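You operate a simulated robot arm through the tools that you are given. There is no shell and no other tool.

You run a simulated robot arm. Do the job below in one go: nothing can be reset, and whatever is moved stays where it is left.

JOB
Plug the sink and run warm soapy water to about the fill line.
Fine: lay the strainer in the middle of the steel top; plug first, then one squirt of washing-up liquid, then the water; bottle back; tap off. Set down upright: washing-up liquid bottle.
Where things are to end (x, y in the base frame): sink strainer within 0.06 m of [0.64, 0].

Only the result counts: the job must be done as asked and must still hold three seconds after the hand-in. Knocking over, shifting, dropping, spilling or breaking anything else fails it.

ROBOT AND FRAMES
A 7-joint arm with a two-finger parallel gripper, fixed in place. Base frame: the origin is at the foot of the arm, x ahead of it, y to its left, z up; the work surface is at about z = 0.9. Readings come in m, degrees, newtons and seconds.
Its first joint turns from -166.0 to 166.0 degrees. Payload 1.57 kg.
The tool frame sits at the grasp point between the pads (the TCP): z along the fingers, y along the line on which they close. The tips reach 0.03 m beyond it. The gripper opens to 0.11 m. The fingers are 0.024 m wide and 0.012 m thick; the gripper's body (0.048 by 0.112 m) begins 0.078 m behind the TCP.
Orientation is that of the tool frame in the base frame, as a unit quaternion [x, y, z, w]. With the fingers straight down and closing along the base's y, the tool's x points along the base's -x, its y along +y and its z along -z.

CONTROLS
- The arm moves only by the tool move_arm. Its argument "targets" is one flat list of numbers, 7 for each row, row after row: the shift along the tool's x, y, z in m, then the turn, a rotation vector about the tool's x, y, z in degrees, then the opening, from 0 (shut) to 1 (fully open). In form: [x, y, z, ax, ay, az, grip, x, y, z, ax, ay, az, grip, ...]. A call has 1 to 20 rows; each row is the pose to reach, as a shift and turn from the pose commanded when the call began, along the tool's axes at that moment. Each row takes 0.2 s and may step no farther than 0.05 m and 8.6 degrees from the row before; otherwise, or with a gripper value out of range, the whole call is refused. A pose out of reach is approached as far as the arm can. The call stops where the force on the tool passes 70 N (or 10 N more than at its start, if that is more) or the arm is blocked; 0.2 s more then pass. The fingers move at their own pace (about 0.108 m/s each) and stop on an object; they squeeze with about 31 N. The grip force told is the motor's: it shows also when the fingers shut on nothing. Time passes only in rows, and 0.2 s behind the last, so rows that repeat a pose let the fingers close. It gives the time, the measured TCP pose, the force on the tool (base axes), the opening and the grip force at its end, in the units of the frame above (readings bear some noise), with the torque about the TCP (base axes, N m) and any sound that the robot's microphone picked up, and new pictures: "views" is both (left out), scene, wrist or none.
- Cameras (640 x 400 px; columns grow to the right, rows downward): "scene" is fixed at [0.3863, 0.6525, 1.6504]; the picture's right is [-0.92, -0.38, 0.00], its down [-0.24, 0.59, -0.77] and it looks along [0.29, -0.71, -0.63] (base axes); focal length 358 px, centre (320, 200). "wrist" rides on the gripper at [0.07, 0.016, -0.141] in the tool frame; the picture's right is [-0.23, 0.97, 0.00], its down [-0.86, -0.20, -0.48] and it looks along [-0.47, -0.11, 0.88] (tool axes); focal length 222 px, centre (320, 200). There is no depth. A picture from a camera that has moved, and an enlarged one, comes with that camera's place and axes in the base frame and with its lens. The place of the scene camera against the robot may be out by one fixed shift of up to 0.025 m in any direction.
- move_column(by): slides the trunk up (or, below 0, down) by that many m; the arm rides with it, the base frame stays. It gives what a move gives, with no picture.
- enlarge(camera, box): a new picture of the part [left, top, right, bottom] of that camera's present view, enlarged. The clock stands still meanwhile.
- close_job(): hands the job in; it is judged then, once.

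Nothing tells you positions but the pictures and the camera data. Unless the task says otherwise, let go and move clear before handing in.

The tools are called after "Emit:" as a command line: name --argument value ..., lists and objects as JSON in quotes. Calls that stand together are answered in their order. move_arm: Moves the arm, as the interface text tells. Its arguments: {"type":"object","properties":{"targets":{"type":"array","items":{"type":"number"}},"views":{"type":"string","enum":["both","scene","wrist","none"]}},"required":["targets"]} The other tools are called the same way: move_column (by) slides the trunk up or down; enlarge (camera, box) takes an enlarged picture of a part of a camera's view; close_job () hands the job in.

At the start:

```text
clock: 0.0
tool_pos: [0.6943, 0.0169, 1.3372]
orientation: [0.0, 1.0, 0.0, 0.001]
ft_force: [0.3, -0.1, -0.2]
wrist_torque: [0.01, -0.03, 0.01]
opening: 0.1097
grip_force: 0.1
trunk travel left (down, up): [-0.45, 0.16]
```

scene: 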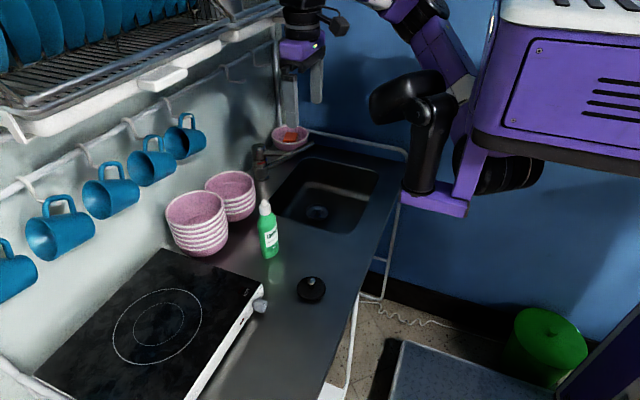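
wrist: 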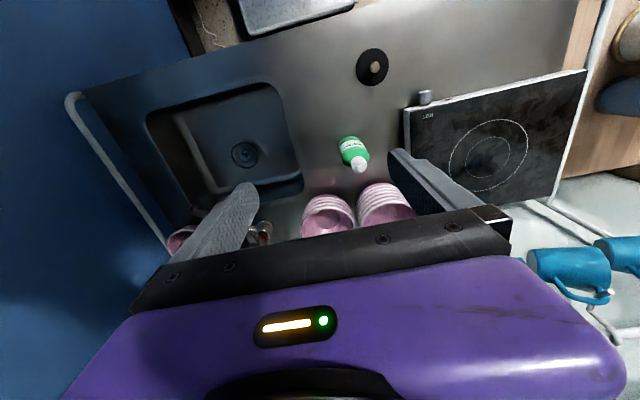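

I see a counter with a sink on the robot's right, a tap behind it, a green washing-up bottle, a black round plug or stopper, stacks of pink bowls and a hob. I'll look closer at the sink, tap, plug and bottle before moving.

Emit:
enlarge --camera "scene" --box '[230, 100, 420, 220]'

Emit:
enlarge --camera "scene" --box '[230, 190, 390, 310]'

Emit:
enlarge --camera "wrist" --box '[130, 70, 310, 270]'

Emit:
enlarge --camera "wrist" --box '[310, 20, 470, 200]'

```text
3.33 times, centred on (325, 160) of scene
camera zoom: at [0.3863, 0.6525, 1.6504], right [-0.92, -0.38, 0.0], down [-0.24, 0.59, -0.77], along [0.29, -0.71, -0.63], focal length 1194 px, centre (303, 333)
```

zoom: 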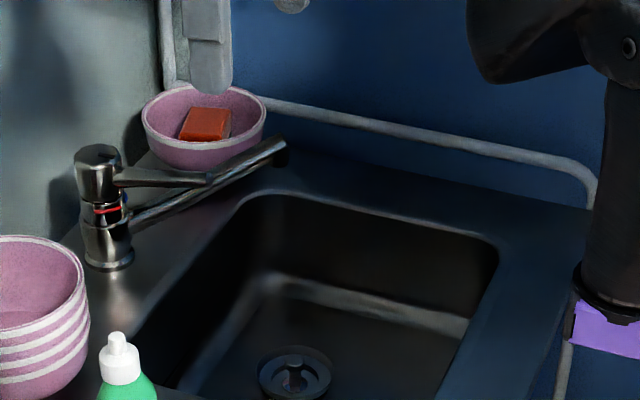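

```text
3.33 times, centred on (310, 250) of scene
camera zoom: at [0.3863, 0.6525, 1.6504], right [-0.92, -0.38, 0.0], down [-0.24, 0.59, -0.77], along [0.29, -0.71, -0.63], focal length 1194 px, centre (353, 33)
```

zoom: 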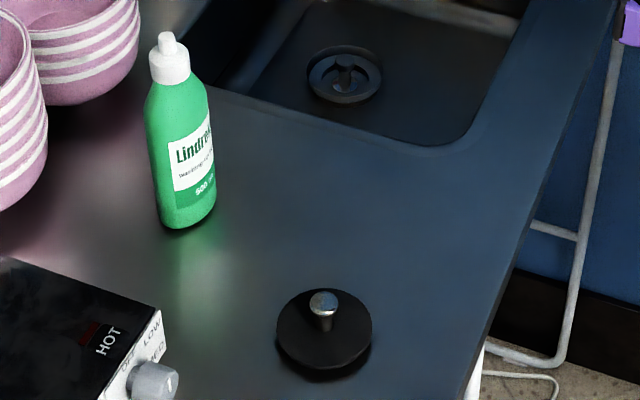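

```text
2.00 times, centred on (220, 170) of wrist
camera zoom: at [0.6234, 0.0327, 1.4784], right [0.23, 0.97, 0.0], down [0.86, -0.2, 0.48], along [0.47, -0.11, -0.88], focal length 444 px, centre (520, 260)
```

zoom: 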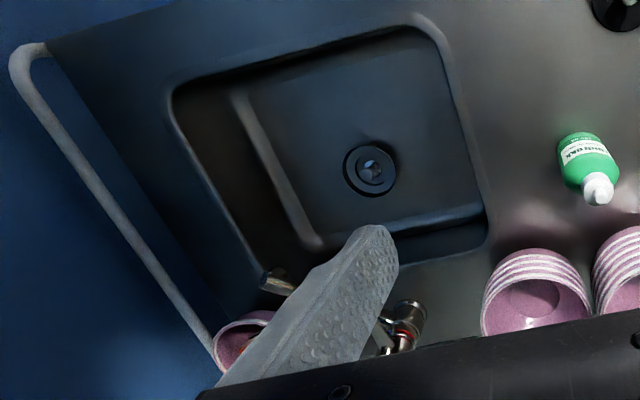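

```text
2.22 times, centred on (390, 110) of wrist
camera zoom: at [0.6234, 0.0327, 1.4784], right [0.23, 0.97, 0.0], down [0.86, -0.2, 0.48], along [0.47, -0.11, -0.88], focal length 494 px, centre (164, 400)
```

zoom: 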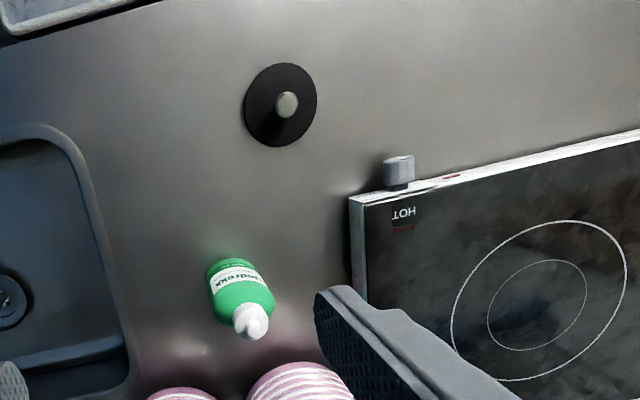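

The strainer sits in the drain at about (0.78, -0.255, 0.77), and the plug (black disc with a knob) is at about (0.627, 0.152). The tap body is near (0.95, -0.21), with its spout over the sink. I'll move above the sink for a closer look.

Emit:
move_arm --targets '[0.0, -0.037, 0.027, 0, 0, 0, 1, 0.0, -0.074, 0.054, 0, 0, 0, 1, 0.0, -0.111, 0.081, 0, 0, 0, 1, 0.0, -0.148, 0.108, 0, 0, 0, 1, 0.0, -0.185, 0.135, 0, 0, 0, 1, 0.0, -0.222, 0.162, 0, 0, 0, 1, 0.0, -0.257, 0.187, 0, 0, 0, 1]' --views "both"

```text
clock: 1.6
tool_pos: [0.6954, -0.2417, 1.1505]
orientation: [-0.001, 1.0, -0.001, 0.0]
ft_force: [-0.2, 0.3, -0.6]
wrist_torque: [-0.01, -0.02, 0.02]
opening: 0.1099
grip_force: 0.1
trunk travel left (down, up): [-0.45, 0.16]
camera wrist: at [0.6242, -0.226, 1.2923], right [0.23, 0.97, 0.0], down [0.86, -0.2, 0.48], along [0.47, -0.11, -0.88], focal length 222 px, centre (320, 200)
```

scene: 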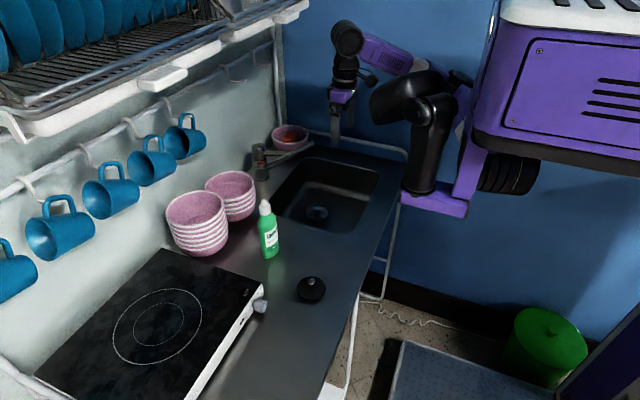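
wrist: 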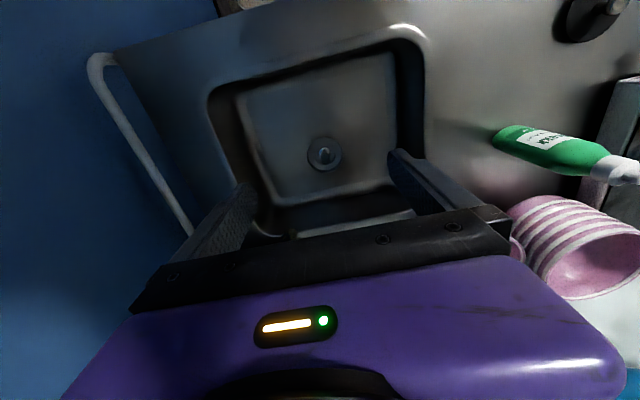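

Emit:
enlarge --camera "wrist" --box '[270, 110, 380, 200]'

Emit:
enlarge --camera "wrist" --box '[190, 20, 450, 240]'

Emit:
enlarge --camera "scene" --box '[240, 130, 340, 190]'

Emit:
enlarge --camera "scene" --box '[270, 150, 400, 240]'

```text
4.44 times, centred on (325, 155) of wrist
camera zoom: at [0.6242, -0.226, 1.2923], right [0.23, 0.97, 0.0], down [0.86, -0.2, 0.48], along [0.47, -0.11, -0.88], focal length 987 px, centre (298, 400)
```

zoom: 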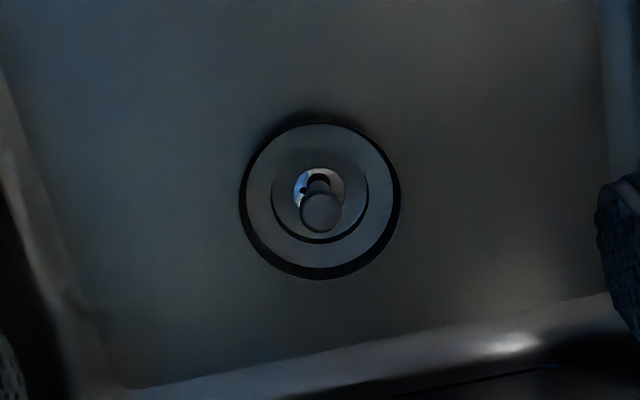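

```text
1.82 times, centred on (320, 130) of wrist
camera zoom: at [0.6242, -0.226, 1.2923], right [0.23, 0.97, 0.0], down [0.86, -0.2, 0.48], along [0.47, -0.11, -0.88], focal length 404 px, centre (320, 327)
```

zoom: 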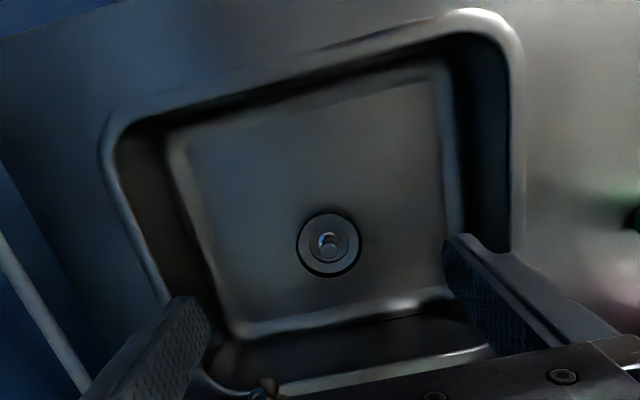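

```text
6.40 times, centred on (290, 160) of scene
camera zoom: at [0.3863, 0.6525, 1.6504], right [-0.92, -0.38, 0.0], down [-0.24, 0.59, -0.77], along [0.29, -0.71, -0.63], focal length 2292 px, centre (512, 456)
```

zoom: 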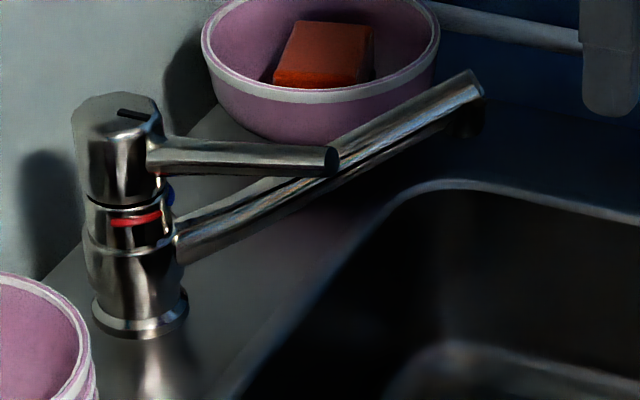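

```text
4.44 times, centred on (335, 195) of scene
camera zoom: at [0.3863, 0.6525, 1.6504], right [-0.92, -0.38, 0.0], down [-0.24, 0.59, -0.77], along [0.29, -0.71, -0.63], focal length 1591 px, centre (253, 222)
```

zoom: 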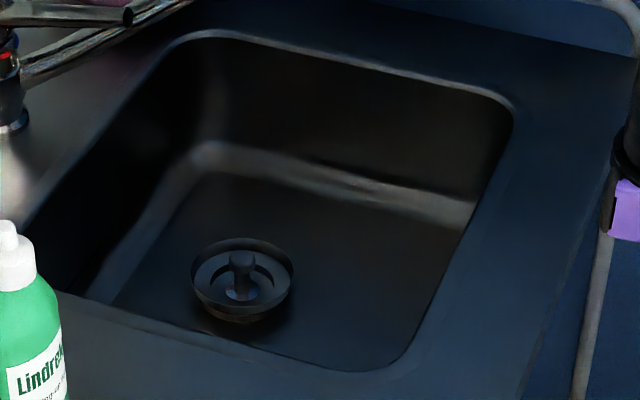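

The strainer has a small central knob at about (0.78, -0.25, 0.78). I'll go down closer over the sink to see the knob and look for the fill line.

Emit:
move_arm --targets '[0.0, -0.005, 0.04, 0, 0, 0, 1, 0.01, -0.008, 0.08, 0, 0, 0, 1, 0.015, -0.008, 0.12, 0, 0, 0, 1, 0.02, -0.008, 0.16, 0, 0, 0, 1]' --views "both"

```text
clock: 2.6
tool_pos: [0.6751, -0.2507, 0.9945]
orientation: [0.0, 1.0, -0.001, 0.0]
ft_force: [-0.1, 0.6, 0.7]
wrist_torque: [-0.02, 0.0, -0.05]
opening: 0.1097
grip_force: 0.1
trunk travel left (down, up): [-0.45, 0.16]
camera wrist: at [0.6037, -0.2342, 1.1349], right [0.23, 0.97, 0.0], down [0.85, -0.2, 0.48], along [0.47, -0.11, -0.88], focal length 222 px, centre (320, 200)
```

scene: 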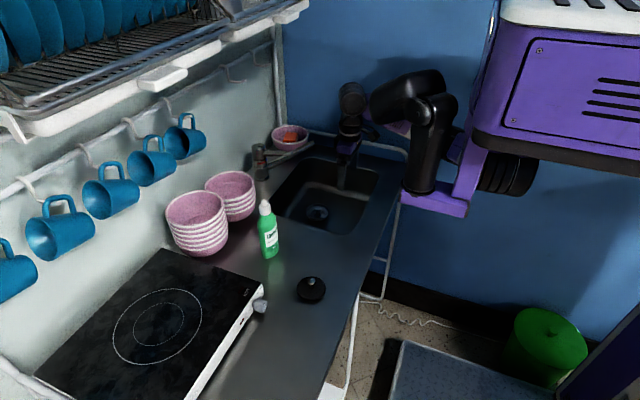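
wrist: 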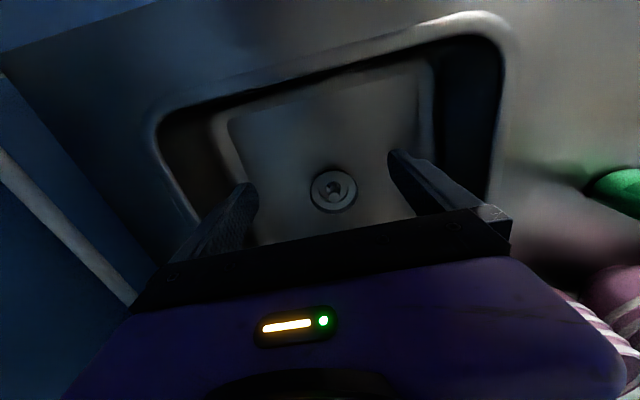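

Emit:
enlarge --camera "wrist" --box '[290, 150, 380, 230]'

Emit:
enlarge --camera "wrist" --box '[130, 0, 530, 250]'

Emit:
enlarge --camera "scene" --box '[290, 190, 350, 240]'

```text
5.00 times, centred on (335, 190) of wrist
camera zoom: at [0.6037, -0.2342, 1.1349], right [0.23, 0.97, 0.0], down [0.85, -0.2, 0.48], along [0.47, -0.11, -0.88], focal length 1111 px, centre (245, 250)
```

zoom: 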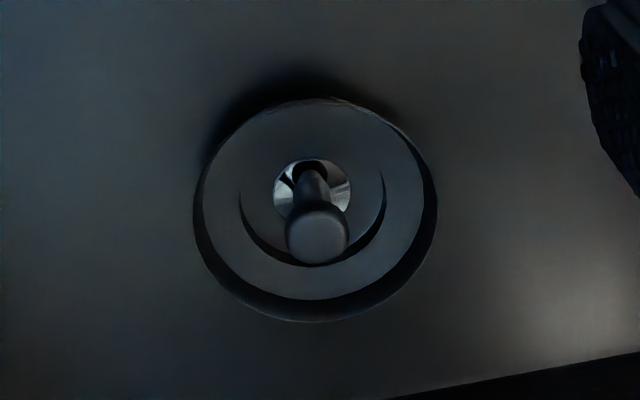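

```text
1.60 times, centred on (330, 125) of wrist
camera zoom: at [0.6037, -0.2342, 1.1349], right [0.23, 0.97, 0.0], down [0.85, -0.2, 0.48], along [0.47, -0.11, -0.88], focal length 355 px, centre (304, 320)
```

zoom: 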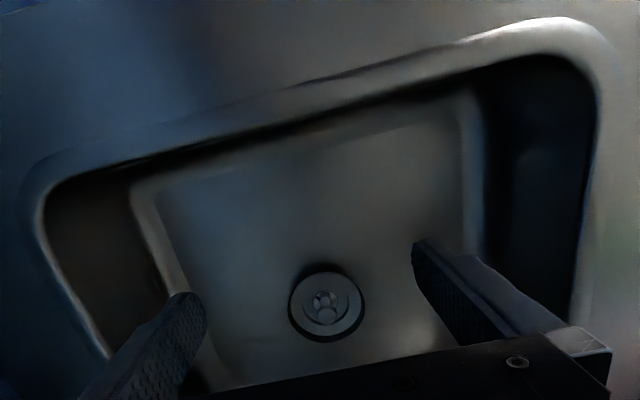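

```text
8.00 times, centred on (320, 215) of scene
camera zoom: at [0.3863, 0.6525, 1.6504], right [-0.92, -0.38, 0.0], down [-0.24, 0.59, -0.77], along [0.29, -0.71, -0.63], focal length 2864 px, centre (320, 80)
```

zoom: 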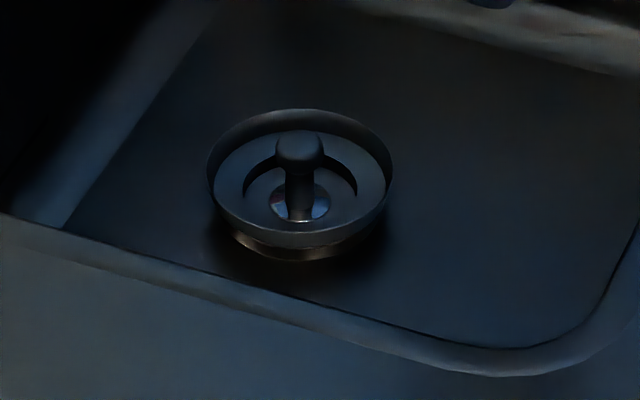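

The knob top is at about (0.779, -0.250, 0.803), roughly 21 mm across, on a dish about 83 mm wide. I'll approach with a slight forward tilt to stay clear of the spout and stop above the knob to check alignment.

Emit:
move_arm --targets '[-0.025, 0.0, 0.03, 0, -4, 0, 0.4, -0.05, 0.0, 0.06, 0, -8, 0, 0.4, -0.072, 0.0, 0.09, 0, -12, 0, 0.4, -0.0915, 0.0, 0.116, 0, -12, 0, 0.4, -0.0915, 0.0, 0.116, 0, -12, 0, 0.4]' --views "both"

```text
clock: 3.8
tool_pos: [0.7644, -0.2496, 0.8714]
orientation: [0.001, 0.995, -0.001, 0.104]
ft_force: [0.7, 0.2, 0.8]
wrist_torque: [0.0, -0.02, 0.03]
opening: 0.0442
grip_force: 0.0
trunk travel left (down, up): [-0.45, 0.16]
camera wrist: at [0.6666, -0.2337, 0.9951], right [0.22, 0.97, 0.05], down [0.74, -0.2, 0.65], along [0.64, -0.11, -0.76], focal length 222 px, centre (320, 200)
```

scene: 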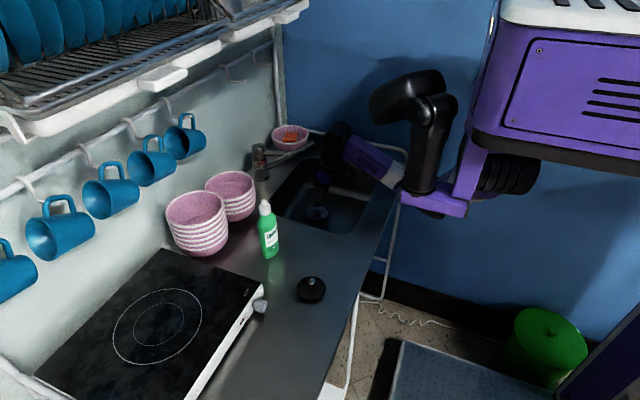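
wrist: 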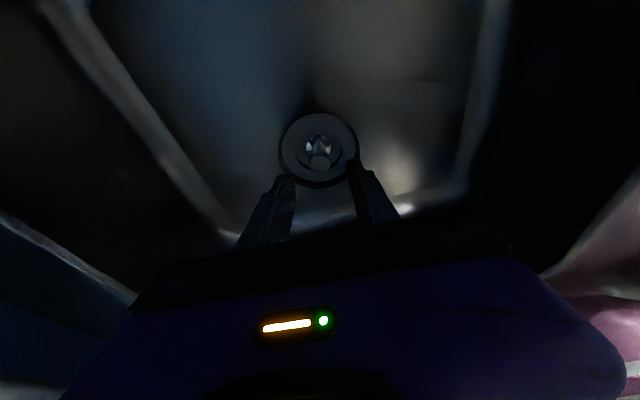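

Emit:
enlarge --camera "wrist" --box '[230, 90, 410, 220]'

Emit:
enlarge --camera "scene" --box '[280, 130, 410, 230]'

```text
3.08 times, centred on (320, 155) of wrist
camera zoom: at [0.6666, -0.2337, 0.9951], right [0.22, 0.97, 0.05], down [0.74, -0.2, 0.65], along [0.64, -0.11, -0.76], focal length 684 px, centre (320, 338)
```

zoom: 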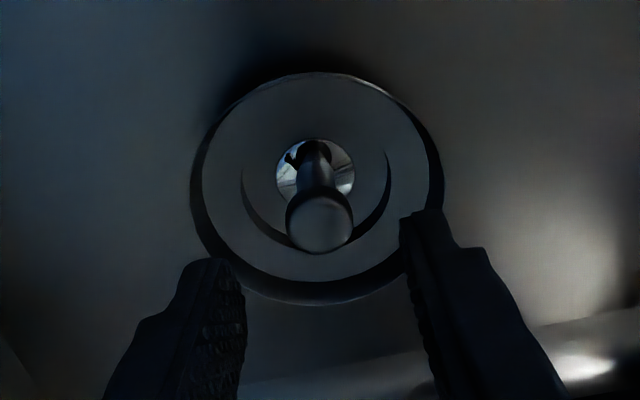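

```text
4.00 times, centred on (345, 180) of scene
camera zoom: at [0.3863, 0.6525, 1.6504], right [-0.92, -0.38, 0.0], down [-0.24, 0.59, -0.77], along [0.29, -0.71, -0.63], focal length 1432 px, centre (220, 280)
```

zoom: 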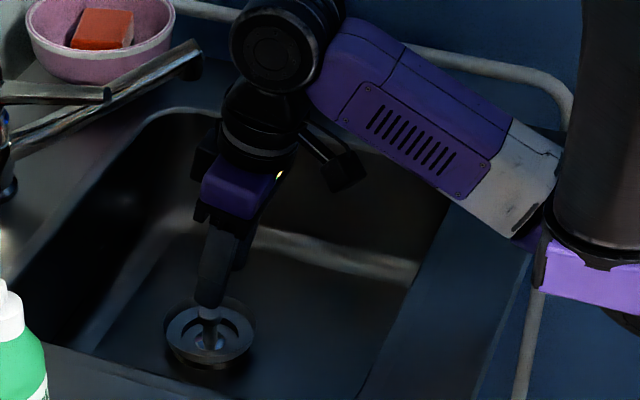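

The fingers straddle the knob and are centred on it in y. Next I'll descend about 6 cm along the tool axis and close on the knob.

Emit:
move_arm --targets '[-0.001, 0.0, 0.02, 0, 0, 0, 0.4, -0.002, -0.001, 0.04, 0, 0, 0, 0.4, -0.0036, -0.001, 0.06, 0, 0, 0, 0.4, -0.0036, -0.001, 0.06, 0, 0, 0, 0.4, -0.0036, -0.001, 0.06, 0, 0, 0, 0.0, -0.0036, -0.001, 0.06, 0, 0, 0, 0.0, -0.0036, -0.001, 0.06, 0, 0, 0, 0.0]' --views "both"

```text
clock: 5.4
tool_pos: [0.7816, -0.2496, 0.8135]
orientation: [0.0, 0.994, 0.0, 0.105]
ft_force: [-0.9, -0.1, 0.5]
wrist_torque: [0.02, -0.01, 0.02]
opening: 0.0203
grip_force: 30.6
trunk travel left (down, up): [-0.45, 0.16]
camera wrist: at [0.6824, -0.2345, 0.9384], right [0.22, 0.97, 0.05], down [0.74, -0.2, 0.65], along [0.64, -0.11, -0.76], focal length 222 px, centre (320, 200)
```

scene: 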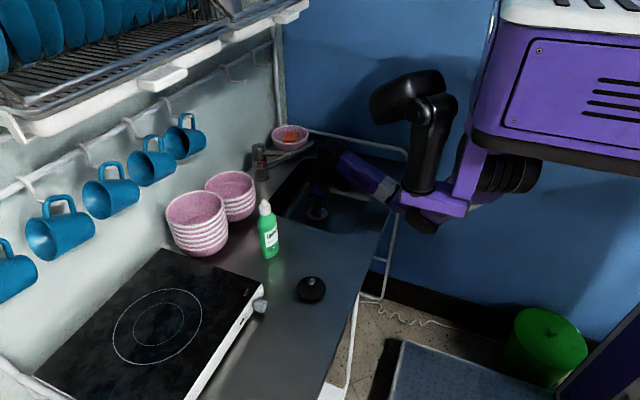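
wrist: 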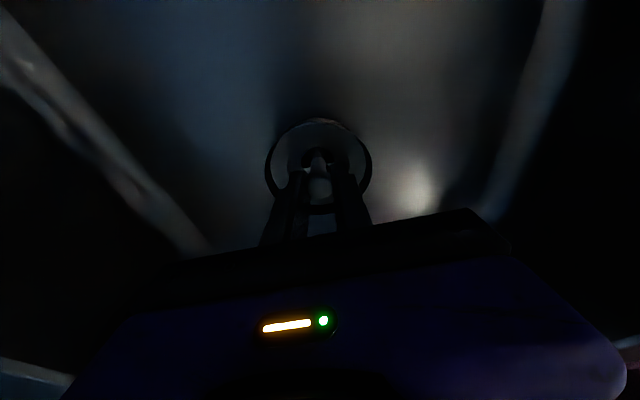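

The knob is gripped (opening 20 mm). I'll lift straight up out of the drain.

Emit:
move_arm --targets '[-0.002, 0.0, -0.01, 0, 0, 0, 0, -0.0052, 0.0, -0.0245, 0, 0, 0, 0, -0.0125, 0.0, -0.0587, 0, 0, 0, 0, -0.0208, 0.0, -0.0978, 0, 0, 0, 0, -0.0291, 0.0, -0.1369, 0, 0, 0, 0, -0.0374, 0.0, -0.176, 0, 0, 0, 0, -0.0457, 0.0, -0.2152, 0, 0, 0, 0]' --views "both"

```text
clock: 7.0
tool_pos: [0.7813, -0.2521, 1.0371]
orientation: [0.0, 0.995, -0.002, 0.103]
ft_force: [0.2, -0.1, -1.0]
wrist_torque: [0.0, -0.01, 0.03]
opening: 0.0199
grip_force: 30.6
trunk travel left (down, up): [-0.45, 0.16]
camera wrist: at [0.6828, -0.236, 1.1618], right [0.22, 0.97, 0.05], down [0.74, -0.2, 0.65], along [0.64, -0.11, -0.76], focal length 222 px, centre (320, 200)
```

scene: 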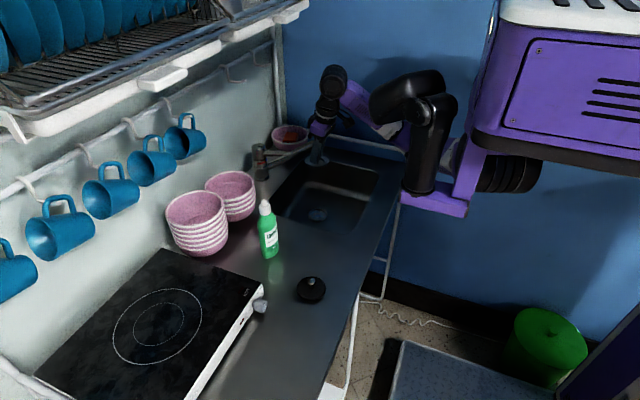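
wrist: 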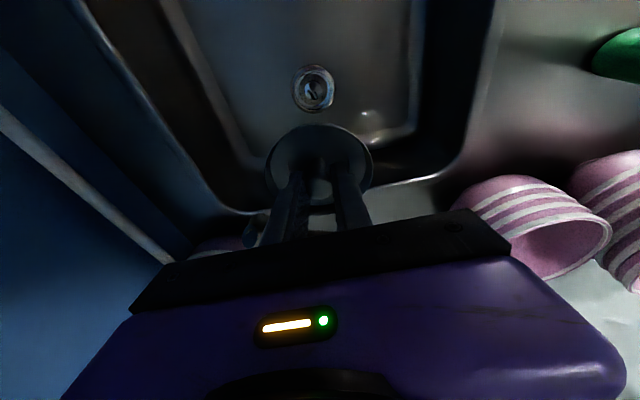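

Emit:
enlarge --camera "scene" --box '[280, 120, 360, 180]'

Emit:
enlarge --camera "wrist" --box '[240, 40, 400, 140]'

Emit:
enlarge --camera "scene" --box '[270, 160, 390, 240]'

```text
6.67 times, centred on (320, 150) of scene
camera zoom: at [0.3863, 0.6525, 1.6504], right [-0.92, -0.38, 0.0], down [-0.24, 0.59, -0.77], along [0.29, -0.71, -0.63], focal length 2387 px, centre (320, 533)
```

zoom: 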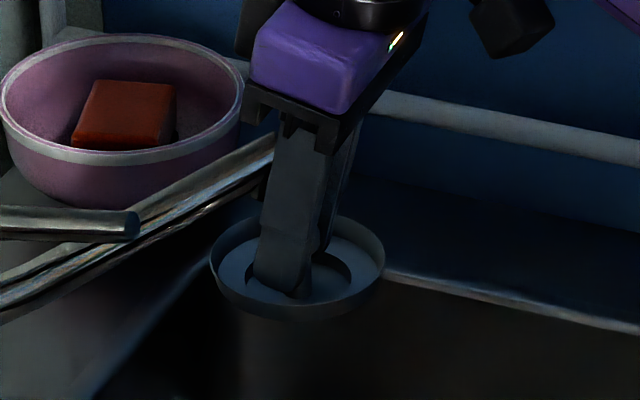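

```text
4.00 times, centred on (320, 90) of wrist
camera zoom: at [0.6828, -0.236, 1.1618], right [0.22, 0.97, 0.05], down [0.74, -0.2, 0.65], along [0.64, -0.11, -0.76], focal length 888 px, centre (320, 640)
```

zoom: 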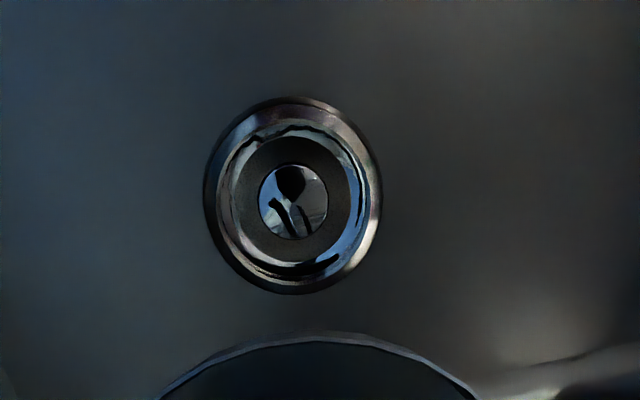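

```text
5.00 times, centred on (330, 200) of scene
camera zoom: at [0.3863, 0.6525, 1.6504], right [-0.92, -0.38, 0.0], down [-0.24, 0.59, -0.77], along [0.29, -0.71, -0.63], focal length 1790 px, centre (270, 200)
```

zoom: 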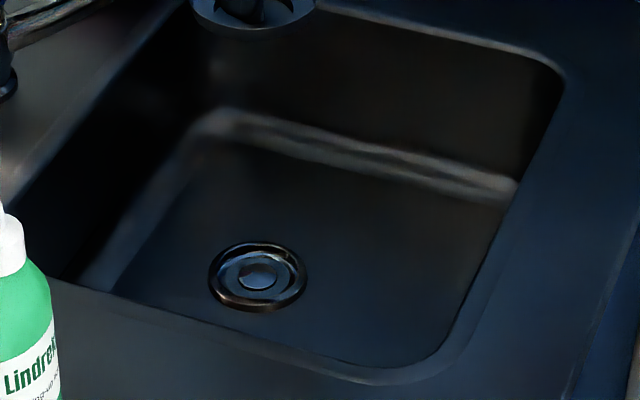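

The strainer is free and the drain below is an open chrome ring. I'll carry it over to (0.645, 0), keeping the height and the tilt.

Emit:
move_arm --targets '[0.019, 0.036, -0.004, 0, 0, 0, 0, 0.038, 0.072, -0.0081, 0, 0, 0, 0, 0.057, 0.108, -0.0121, 0, 0, 0, 0, 0.076, 0.144, -0.0162, 0, 0, 0, 0, 0.095, 0.18, -0.0202, 0, 0, 0, 0, 0.114, 0.216, -0.0242, 0, 0, 0, 0, 0.133, 0.252, -0.0283, 0, 0, 0, 0, 0.133, 0.252, -0.0283, 0, 0, 0, 0]' --views "both"

```text
clock: 8.8
tool_pos: [0.6459, 0.0012, 1.0372]
orientation: [0.0, 0.994, -0.001, 0.105]
ft_force: [-0.2, -0.1, -1.0]
wrist_torque: [0.0, -0.01, 0.02]
opening: 0.02
grip_force: 31.0
trunk travel left (down, up): [-0.45, 0.16]
camera wrist: at [0.5464, 0.0179, 1.161], right [0.22, 0.97, 0.05], down [0.74, -0.2, 0.65], along [0.64, -0.11, -0.76], focal length 222 px, centre (320, 200)
```

scene: 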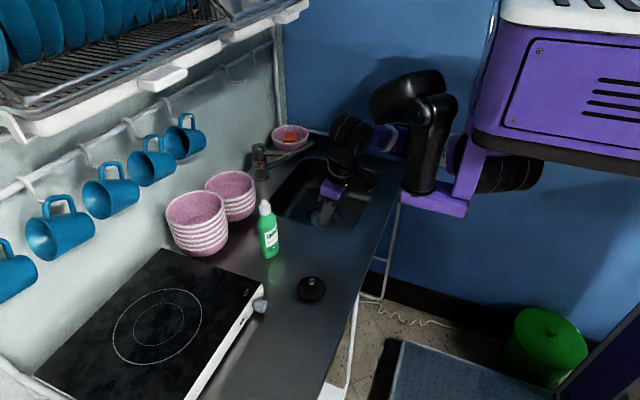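
wrist: 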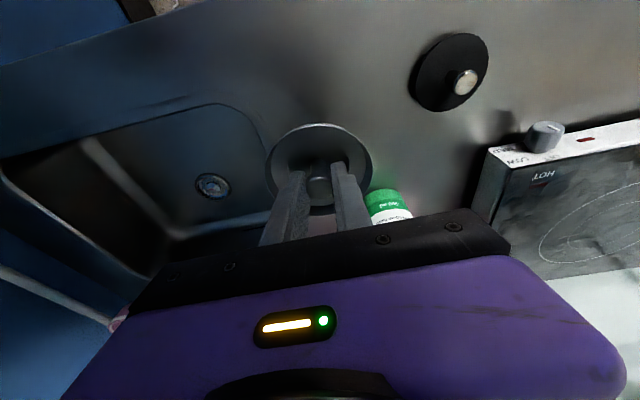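

It's now over the target spot with the bottle clear behind. I'll lower to just above the top, then step down gently until it touches.

Emit:
move_arm --targets '[0.0052, 0.0, 0.0245, 0, 0, 0, 0, 0.0104, 0.0, 0.0489, 0, 0, 0, 0, 0.0146, 0.0, 0.0685, 0, 0, 0, 0, 0.0146, 0.0, 0.0685, 0, 0, 0, 0]' --views "both"

Emit:
enlarge --camera "scene" --box '[280, 170, 400, 260]'

```text
clock: 9.8
tool_pos: [0.6437, 0.0031, 0.9661]
orientation: [0.0, 0.994, 0.0, 0.105]
ft_force: [0.2, 0.4, 0.3]
wrist_torque: [0.03, 0.03, -0.01]
opening: 0.02
grip_force: 30.9
trunk travel left (down, up): [-0.45, 0.16]
camera wrist: at [0.5462, 0.019, 1.0894], right [0.22, 0.97, 0.05], down [0.74, -0.2, 0.65], along [0.64, -0.11, -0.76], focal length 222 px, centre (320, 200)
```

scene: 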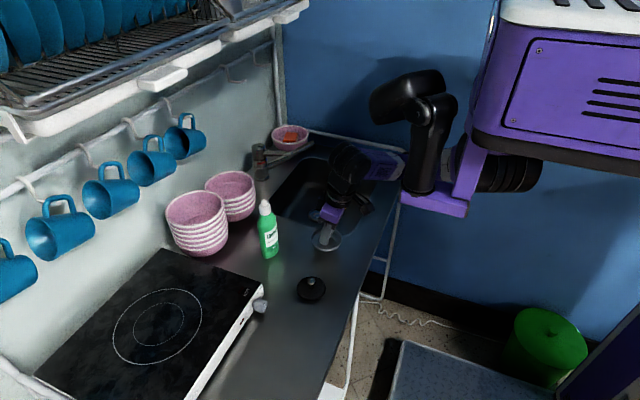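
wrist: 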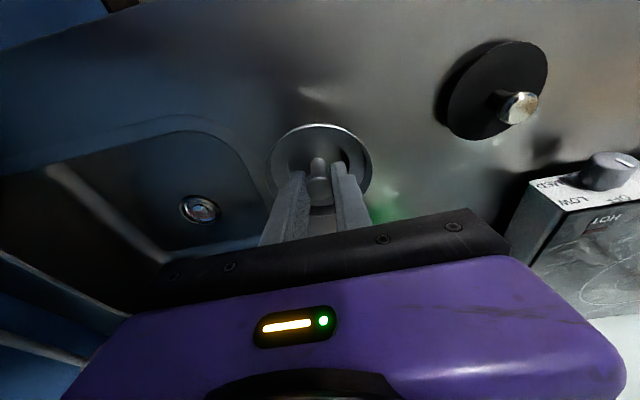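

```text
4.44 times, centred on (340, 215) of scene
camera zoom: at [0.3863, 0.6525, 1.6504], right [-0.92, -0.38, 0.0], down [-0.24, 0.59, -0.77], along [0.29, -0.71, -0.63], focal length 1591 px, centre (231, 133)
```

zoom: 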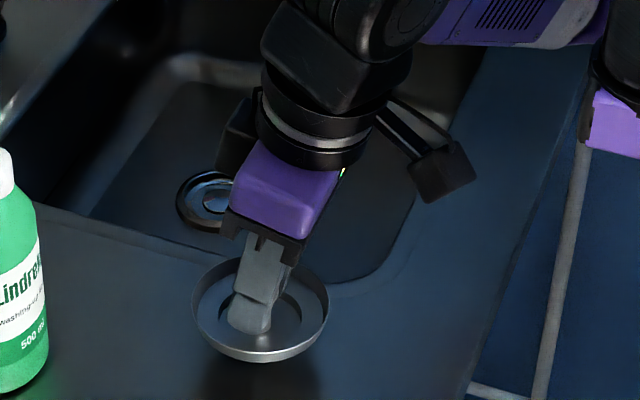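

Emit:
move_arm --targets '[0.0012, 0.0, 0.0055, 0, 0, 0, 0, 0.0021, 0.0, 0.0098, 0, 0, 0, 0, 0.0021, 0.0, 0.0098, 0, 0, 0, 0]' --views "none"

Emit:
enlarge --camera "scene" --box '[280, 170, 400, 260]'

```text
clock: 10.6
tool_pos: [0.6449, 0.0023, 0.9562]
orientation: [0.0, 0.995, -0.001, 0.104]
ft_force: [0.3, -0.4, -1.4]
wrist_torque: [0.0, 0.0, -0.02]
opening: 0.0204
grip_force: 30.9
trunk travel left (down, up): [-0.45, 0.16]
```

```text
4.44 times, centred on (340, 215) of scene
camera zoom: at [0.3863, 0.6525, 1.6504], right [-0.92, -0.38, 0.0], down [-0.24, 0.59, -0.77], along [0.29, -0.71, -0.63], focal length 1591 px, centre (231, 133)
```

zoom: 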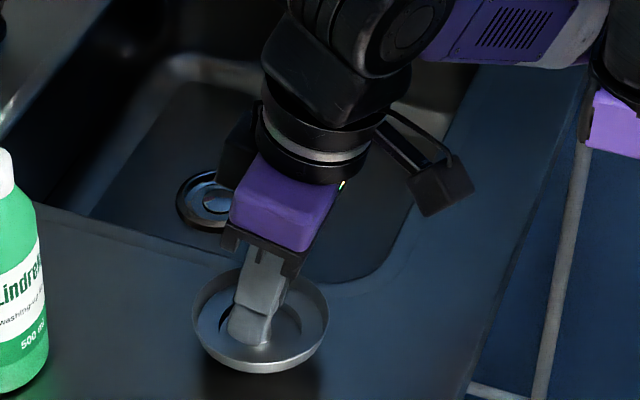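

Emit:
move_arm --targets '[0.0008, 0.0, 0.0039, 0, 0, 0, 0, 0.0008, 0.0, 0.0039, 0, 0, 0, 0]' --views "none"

Emit:
move_arm --targets '[0.0008, 0.0, 0.0039, 0, 0, 0, 0, 0.0008, 0.0, 0.0039, 0, 0, 0, 0]' --views "none"

Emit:
enlarge --camera "scene" --box '[280, 170, 400, 260]'

```text
clock: 11.2
tool_pos: [0.645, 0.0023, 0.9517]
orientation: [-0.001, 0.995, -0.001, 0.104]
ft_force: [-0.6, -0.4, 0.2]
wrist_torque: [0.03, -0.01, -0.01]
opening: 0.0202
grip_force: 30.6
trunk travel left (down, up): [-0.45, 0.16]
```

```text
clock: 11.8
tool_pos: [0.6447, 0.0023, 0.9483]
orientation: [0.0, 0.995, -0.001, 0.104]
ft_force: [-0.3, -0.2, -0.3]
wrist_torque: [-0.02, 0.02, 0.02]
opening: 0.0203
grip_force: 30.6
trunk travel left (down, up): [-0.45, 0.16]
```

```text
4.44 times, centred on (340, 215) of scene
camera zoom: at [0.3863, 0.6525, 1.6504], right [-0.92, -0.38, 0.0], down [-0.24, 0.59, -0.77], along [0.29, -0.71, -0.63], focal length 1591 px, centre (231, 133)
```

zoom: 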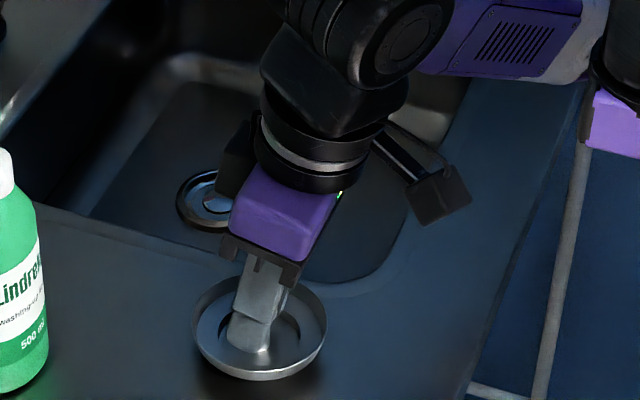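

Emit:
move_arm --targets '[0.0008, 0.0, 0.0039, 0, 0, 0, 0, 0.0008, 0.0, 0.0039, 0, 0, 0, 0]' --views "none"

Emit:
move_arm --targets '[0.0006, 0.0, 0.0029, 0, 0, 0, 0, 0.0006, 0.0, 0.0029, 0, 0, 0, 0]' --views "none"

Emit:
enlarge --camera "scene" --box '[290, 200, 370, 260]'

```text
clock: 12.4
tool_pos: [0.645, 0.0031, 0.9431]
orientation: [0.0, 0.995, 0.001, 0.104]
ft_force: [-0.4, 0.7, 0.5]
wrist_torque: [0.02, 0.0, 0.02]
opening: 0.0199
grip_force: 30.9
trunk travel left (down, up): [-0.45, 0.16]
```

```text
clock: 13.0
tool_pos: [0.6444, 0.0024, 0.9438]
orientation: [0.0, 0.994, -0.001, 0.106]
ft_force: [-0.3, 2.6, 32.2]
wrist_torque: [0.05, 0.33, 0.03]
opening: 0.02
grip_force: 31.3
trunk travel left (down, up): [-0.45, 0.16]
```

```text
6.67 times, centred on (330, 230) of scene
camera zoom: at [0.3863, 0.6525, 1.6504], right [-0.92, -0.38, 0.0], down [-0.24, 0.59, -0.77], along [0.29, -0.71, -0.63], focal length 2387 px, centre (253, 0)
```

zoom: 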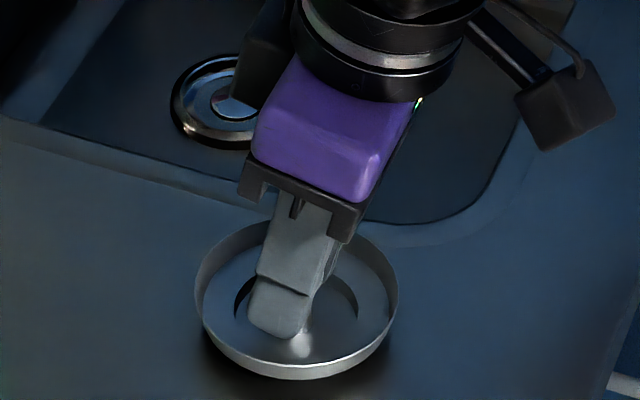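

The force of 32 N upward shows the strainer is on the steel top at about (0.644, 0.001). I'll ease off 2 mm, open, and retreat along the tool axis.

Emit:
move_arm --targets '[-0.0004, 0.0, -0.002, 0, 0, 0, 0, -0.0004, 0.0, -0.002, 0, 0, 0, 0.2, -0.0004, 0.0, -0.002, 0, 0, 0, 0.4, -0.0004, 0.0, -0.002, 0, 0, 0, 0.4]' --views "none"

Emit:
move_arm --targets '[0.0, 0.0, -0.02, 0, 0, 0, 0.4, 0.0, 0.0, -0.06, 0, 0, 0, 0.4, 0.0, 0.0, -0.1, 0, 0, 0, 0.4, 0.0, 0.0, -0.14, 0, 0, 0, 0.4]' --views "both"

```text
clock: 14.0
tool_pos: [0.6448, 0.0023, 0.9438]
orientation: [0.0, 0.995, -0.001, 0.104]
ft_force: [0.1, -0.9, 11.1]
wrist_torque: [0.03, 0.09, 0.01]
opening: 0.0393
grip_force: 0.1
trunk travel left (down, up): [-0.45, 0.16]
```

```text
clock: 15.0
tool_pos: [0.6381, 0.0033, 1.0848]
orientation: [0.0, 0.995, -0.002, 0.103]
ft_force: [0.2, 0.2, -0.4]
wrist_torque: [-0.02, 0.01, 0.03]
opening: 0.0443
grip_force: 0.1
out of reach, approached as far as the arm can: row 2, 3, 4
trunk travel left (down, up): [-0.45, 0.16]
camera wrist: at [0.5401, 0.0191, 1.2085], right [0.22, 0.97, 0.05], down [0.74, -0.2, 0.64], along [0.64, -0.11, -0.76], focal length 222 px, centre (320, 200)
```

scene: 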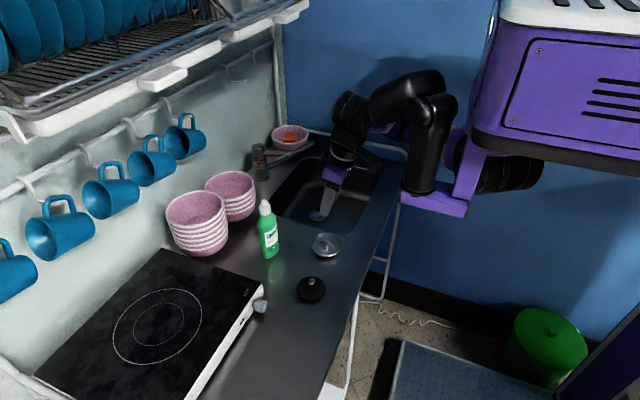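
wrist: 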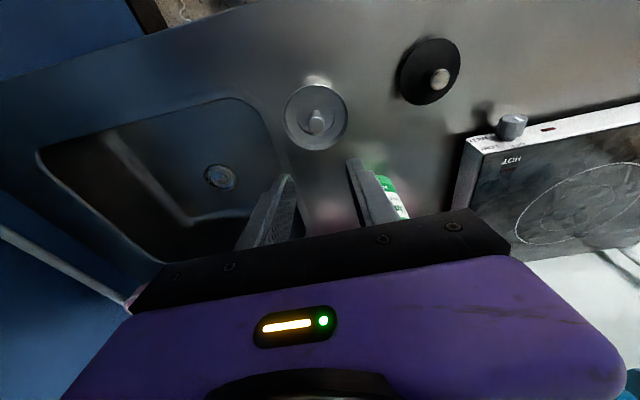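

The strainer lies flat at about (0.645, 0.003). The plug is at about (0.6275, 0.151), with its metal knob top near z = 0.934. I'll level the tool and hover over the plug.

Emit:
move_arm --targets '[0.0, 0.037, 0.005, 0, 3, 0, 0.4, 0.0, 0.074, 0.01, 0, 6, 0, 0.4, 0.003, 0.111, 0.02, 0, 9, 0, 0.4, 0.007, 0.149, 0.03, 0, 12, 0, 0.4, 0.007, 0.149, 0.03, 0, 12, 0, 0.4]' --views "both"

```text
clock: 16.2
tool_pos: [0.6389, 0.1539, 1.0541]
orientation: [-0.001, 1.0, -0.001, 0.0]
ft_force: [-0.5, 0.3, -0.4]
wrist_torque: [-0.01, 0.04, 0.01]
opening: 0.0441
grip_force: 0.0
trunk travel left (down, up): [-0.45, 0.16]
camera wrist: at [0.569, 0.1692, 1.1951], right [0.23, 0.97, 0.0], down [0.86, -0.2, 0.48], along [0.47, -0.11, -0.88], focal length 222 px, centre (320, 200)
```

scene: 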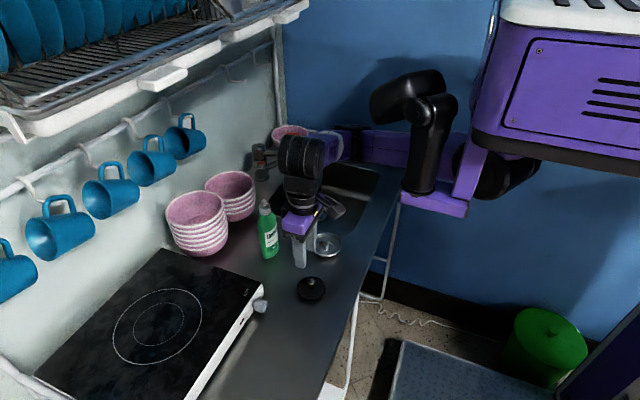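
wrist: 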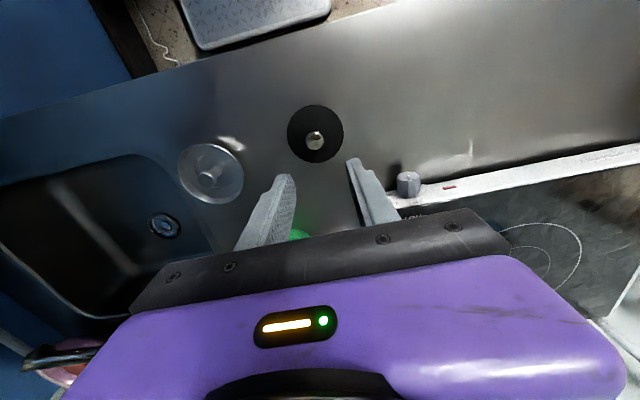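

Emit:
enlarge --camera "wrist" --box '[270, 90, 370, 180]'

Emit:
enlarge --camera "scene" --box '[280, 220, 370, 310]'

```text
4.44 times, centred on (320, 135) of wrist
camera zoom: at [0.569, 0.1692, 1.1951], right [0.23, 0.97, 0.0], down [0.86, -0.2, 0.48], along [0.47, -0.11, -0.88], focal length 987 px, centre (320, 489)
```

zoom: 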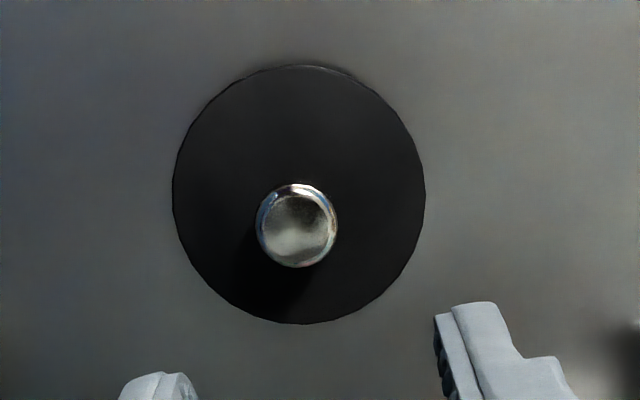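

```text
4.44 times, centred on (325, 265) of scene
camera zoom: at [0.3863, 0.6525, 1.6504], right [-0.92, -0.38, 0.0], down [-0.24, 0.59, -0.77], along [0.29, -0.71, -0.63], focal length 1591 px, centre (298, -89)
```

zoom: 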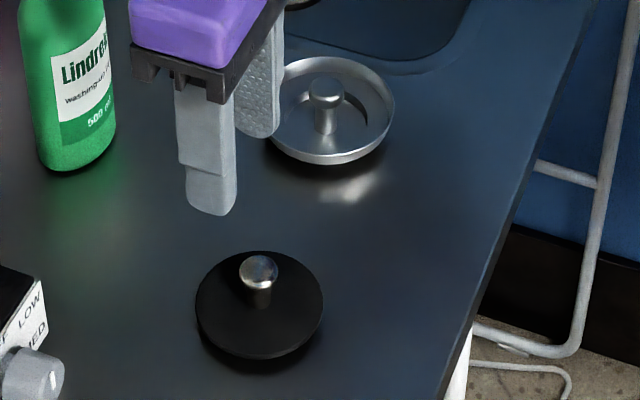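

The plug knob is at (0.628, 0.149), about 22 mm across. I'll align over it and come down to just above it before the final descent.

Emit:
move_arm --targets '[0.005, -0.003, 0.03, 0, 0, 0, 0.4, 0.011, -0.005, 0.06, 0, 0, 0, 0.4, 0.011, -0.005, 0.07, 0, 0, 0, 0.4, 0.011, -0.005, 0.07, 0, 0, 0, 0.4]' --views "wrist"

Emit:
enlarge --camera "wrist" --box '[250, 100, 390, 220]'

Emit:
enlarge --camera "scene" --box '[270, 230, 360, 310]'

```text
clock: 17.2
tool_pos: [0.6259, 0.1454, 0.9834]
orientation: [0.0, 1.0, -0.001, 0.0]
ft_force: [0.5, 1.1, 0.3]
wrist_torque: [0.03, -0.03, 0.02]
opening: 0.0438
grip_force: 0.1
trunk travel left (down, up): [-0.45, 0.16]
camera wrist: at [0.555, 0.1616, 1.125], right [0.23, 0.97, 0.0], down [0.86, -0.2, 0.48], along [0.47, -0.11, -0.88], focal length 222 px, centre (320, 200)
```

wrist: 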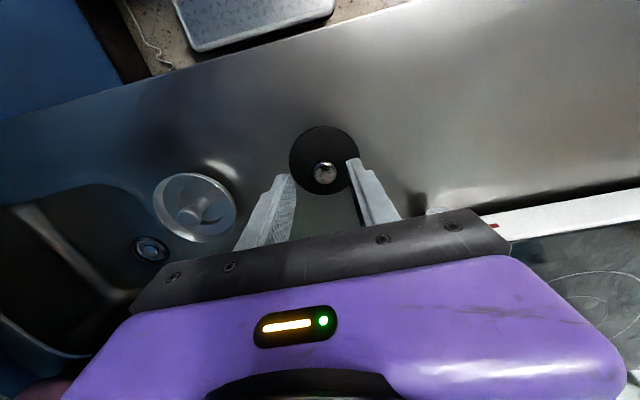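

```text
3.33 times, centred on (320, 160) of wrist
camera zoom: at [0.555, 0.1616, 1.125], right [0.23, 0.97, 0.0], down [0.86, -0.2, 0.48], along [0.47, -0.11, -0.88], focal length 740 px, centre (320, 333)
```

zoom: 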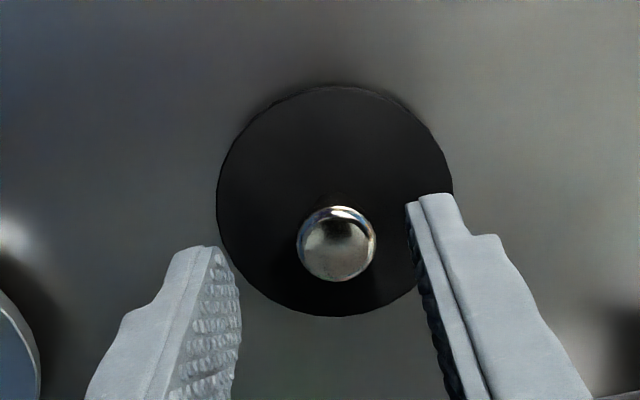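

```text
5.00 times, centred on (315, 270) of scene
camera zoom: at [0.3863, 0.6525, 1.6504], right [-0.92, -0.38, 0.0], down [-0.24, 0.59, -0.77], along [0.29, -0.71, -0.63], focal length 1790 px, centre (345, -150)
```

zoom: 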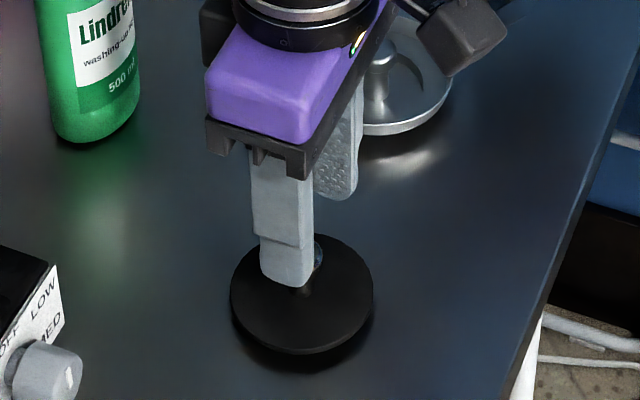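

The knob sits about 4 mm to +x and +y of the TCP. I'll correct for that, descend and close.

Emit:
move_arm --targets '[-0.0035, 0.0038, 0.018, 0, 0, 0, 0.4, -0.0035, 0.0038, 0.037, 0, 0, 0, 0.4, -0.0035, 0.0038, 0.037, 0, 0, 0, 0.4, -0.0035, 0.0038, 0.037, 0, 0, 0, 0.0, -0.0035, 0.0038, 0.037, 0, 0, 0, 0.0, -0.0035, 0.0038, 0.037, 0, 0, 0, 0.0]' --views "wrist"

Emit:
enlarge --camera "scene" --box '[270, 230, 360, 310]'

```text
clock: 18.6
tool_pos: [0.6266, 0.1518, 0.9452]
orientation: [0.0, 1.0, -0.002, 0.0]
ft_force: [0.2, 0.6, 1.0]
wrist_torque: [0.02, 0.02, 0.02]
opening: 0.0201
grip_force: 31.3
trunk travel left (down, up): [-0.45, 0.16]
camera wrist: at [0.5564, 0.1669, 1.0868], right [0.23, 0.97, 0.0], down [0.86, -0.2, 0.48], along [0.47, -0.11, -0.88], focal length 222 px, centre (320, 200)
```

wrist: 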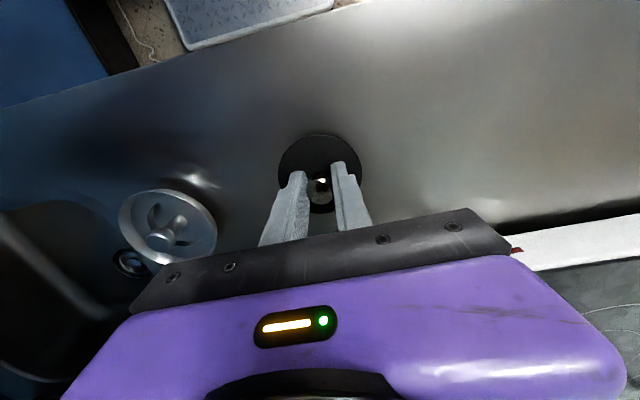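

```text
5.00 times, centred on (315, 270) of scene
camera zoom: at [0.3863, 0.6525, 1.6504], right [-0.92, -0.38, 0.0], down [-0.24, 0.59, -0.77], along [0.29, -0.71, -0.63], focal length 1790 px, centre (345, -150)
```

zoom: 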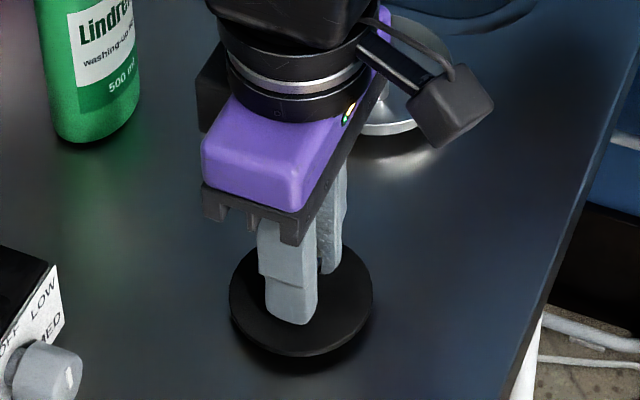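

The plug is gripped by its knob. I'll lift it, carry it along the front of the counter towards the sink, and tilt back to look at the tap.

Emit:
move_arm --targets '[0, 0, -0.02, 0, 0, 0, 0, 0, 0, -0.06, 0, 0, 0, 0, 0, 0, -0.1, 0, 0, 0, 0, 0, -0.02, -0.14, 0, 0, 0, 0, 0, -0.06, -0.16, 0, 0, 0, 0, -0.005, -0.105, -0.165, 0, 0, 0, 0, -0.02, -0.145, -0.165, 0, 0, 0, 0, -0.045, -0.185, -0.165, 0, 0, 0, 0, -0.07, -0.225, -0.165, 0, 0, 0, 0, -0.07, -0.245, -0.165, 0, -8, 0, 0, -0.07, -0.245, -0.165, 0, -16, 0, 0, -0.07, -0.245, -0.165, 0, -20, 0, 0]' --views "both"

```text
clock: 21.2
tool_pos: [0.6987, -0.0941, 1.1111]
orientation: [0.001, 0.985, -0.001, 0.173]
ft_force: [0.4, 0.3, 0.0]
wrist_torque: [0.0, 0.0, -0.01]
opening: 0.0202
grip_force: 31.5
trunk travel left (down, up): [-0.45, 0.16]
camera wrist: at [0.5841, -0.078, 1.2201], right [0.21, 0.97, 0.08], down [0.64, -0.2, 0.74], along [0.74, -0.11, -0.66], focal length 222 px, centre (320, 200)
```

scene: 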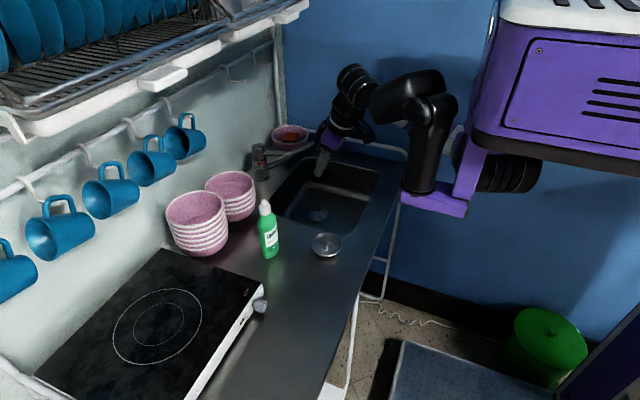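
wrist: 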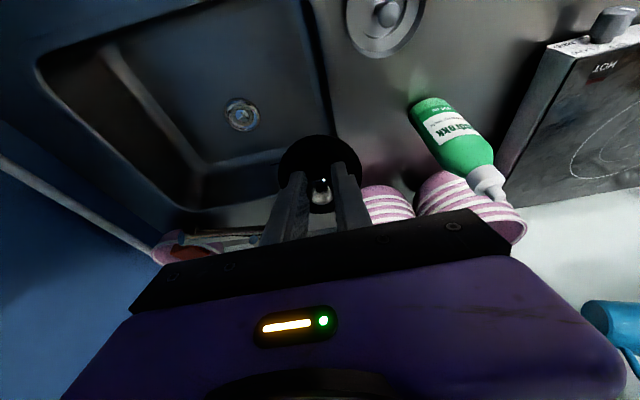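

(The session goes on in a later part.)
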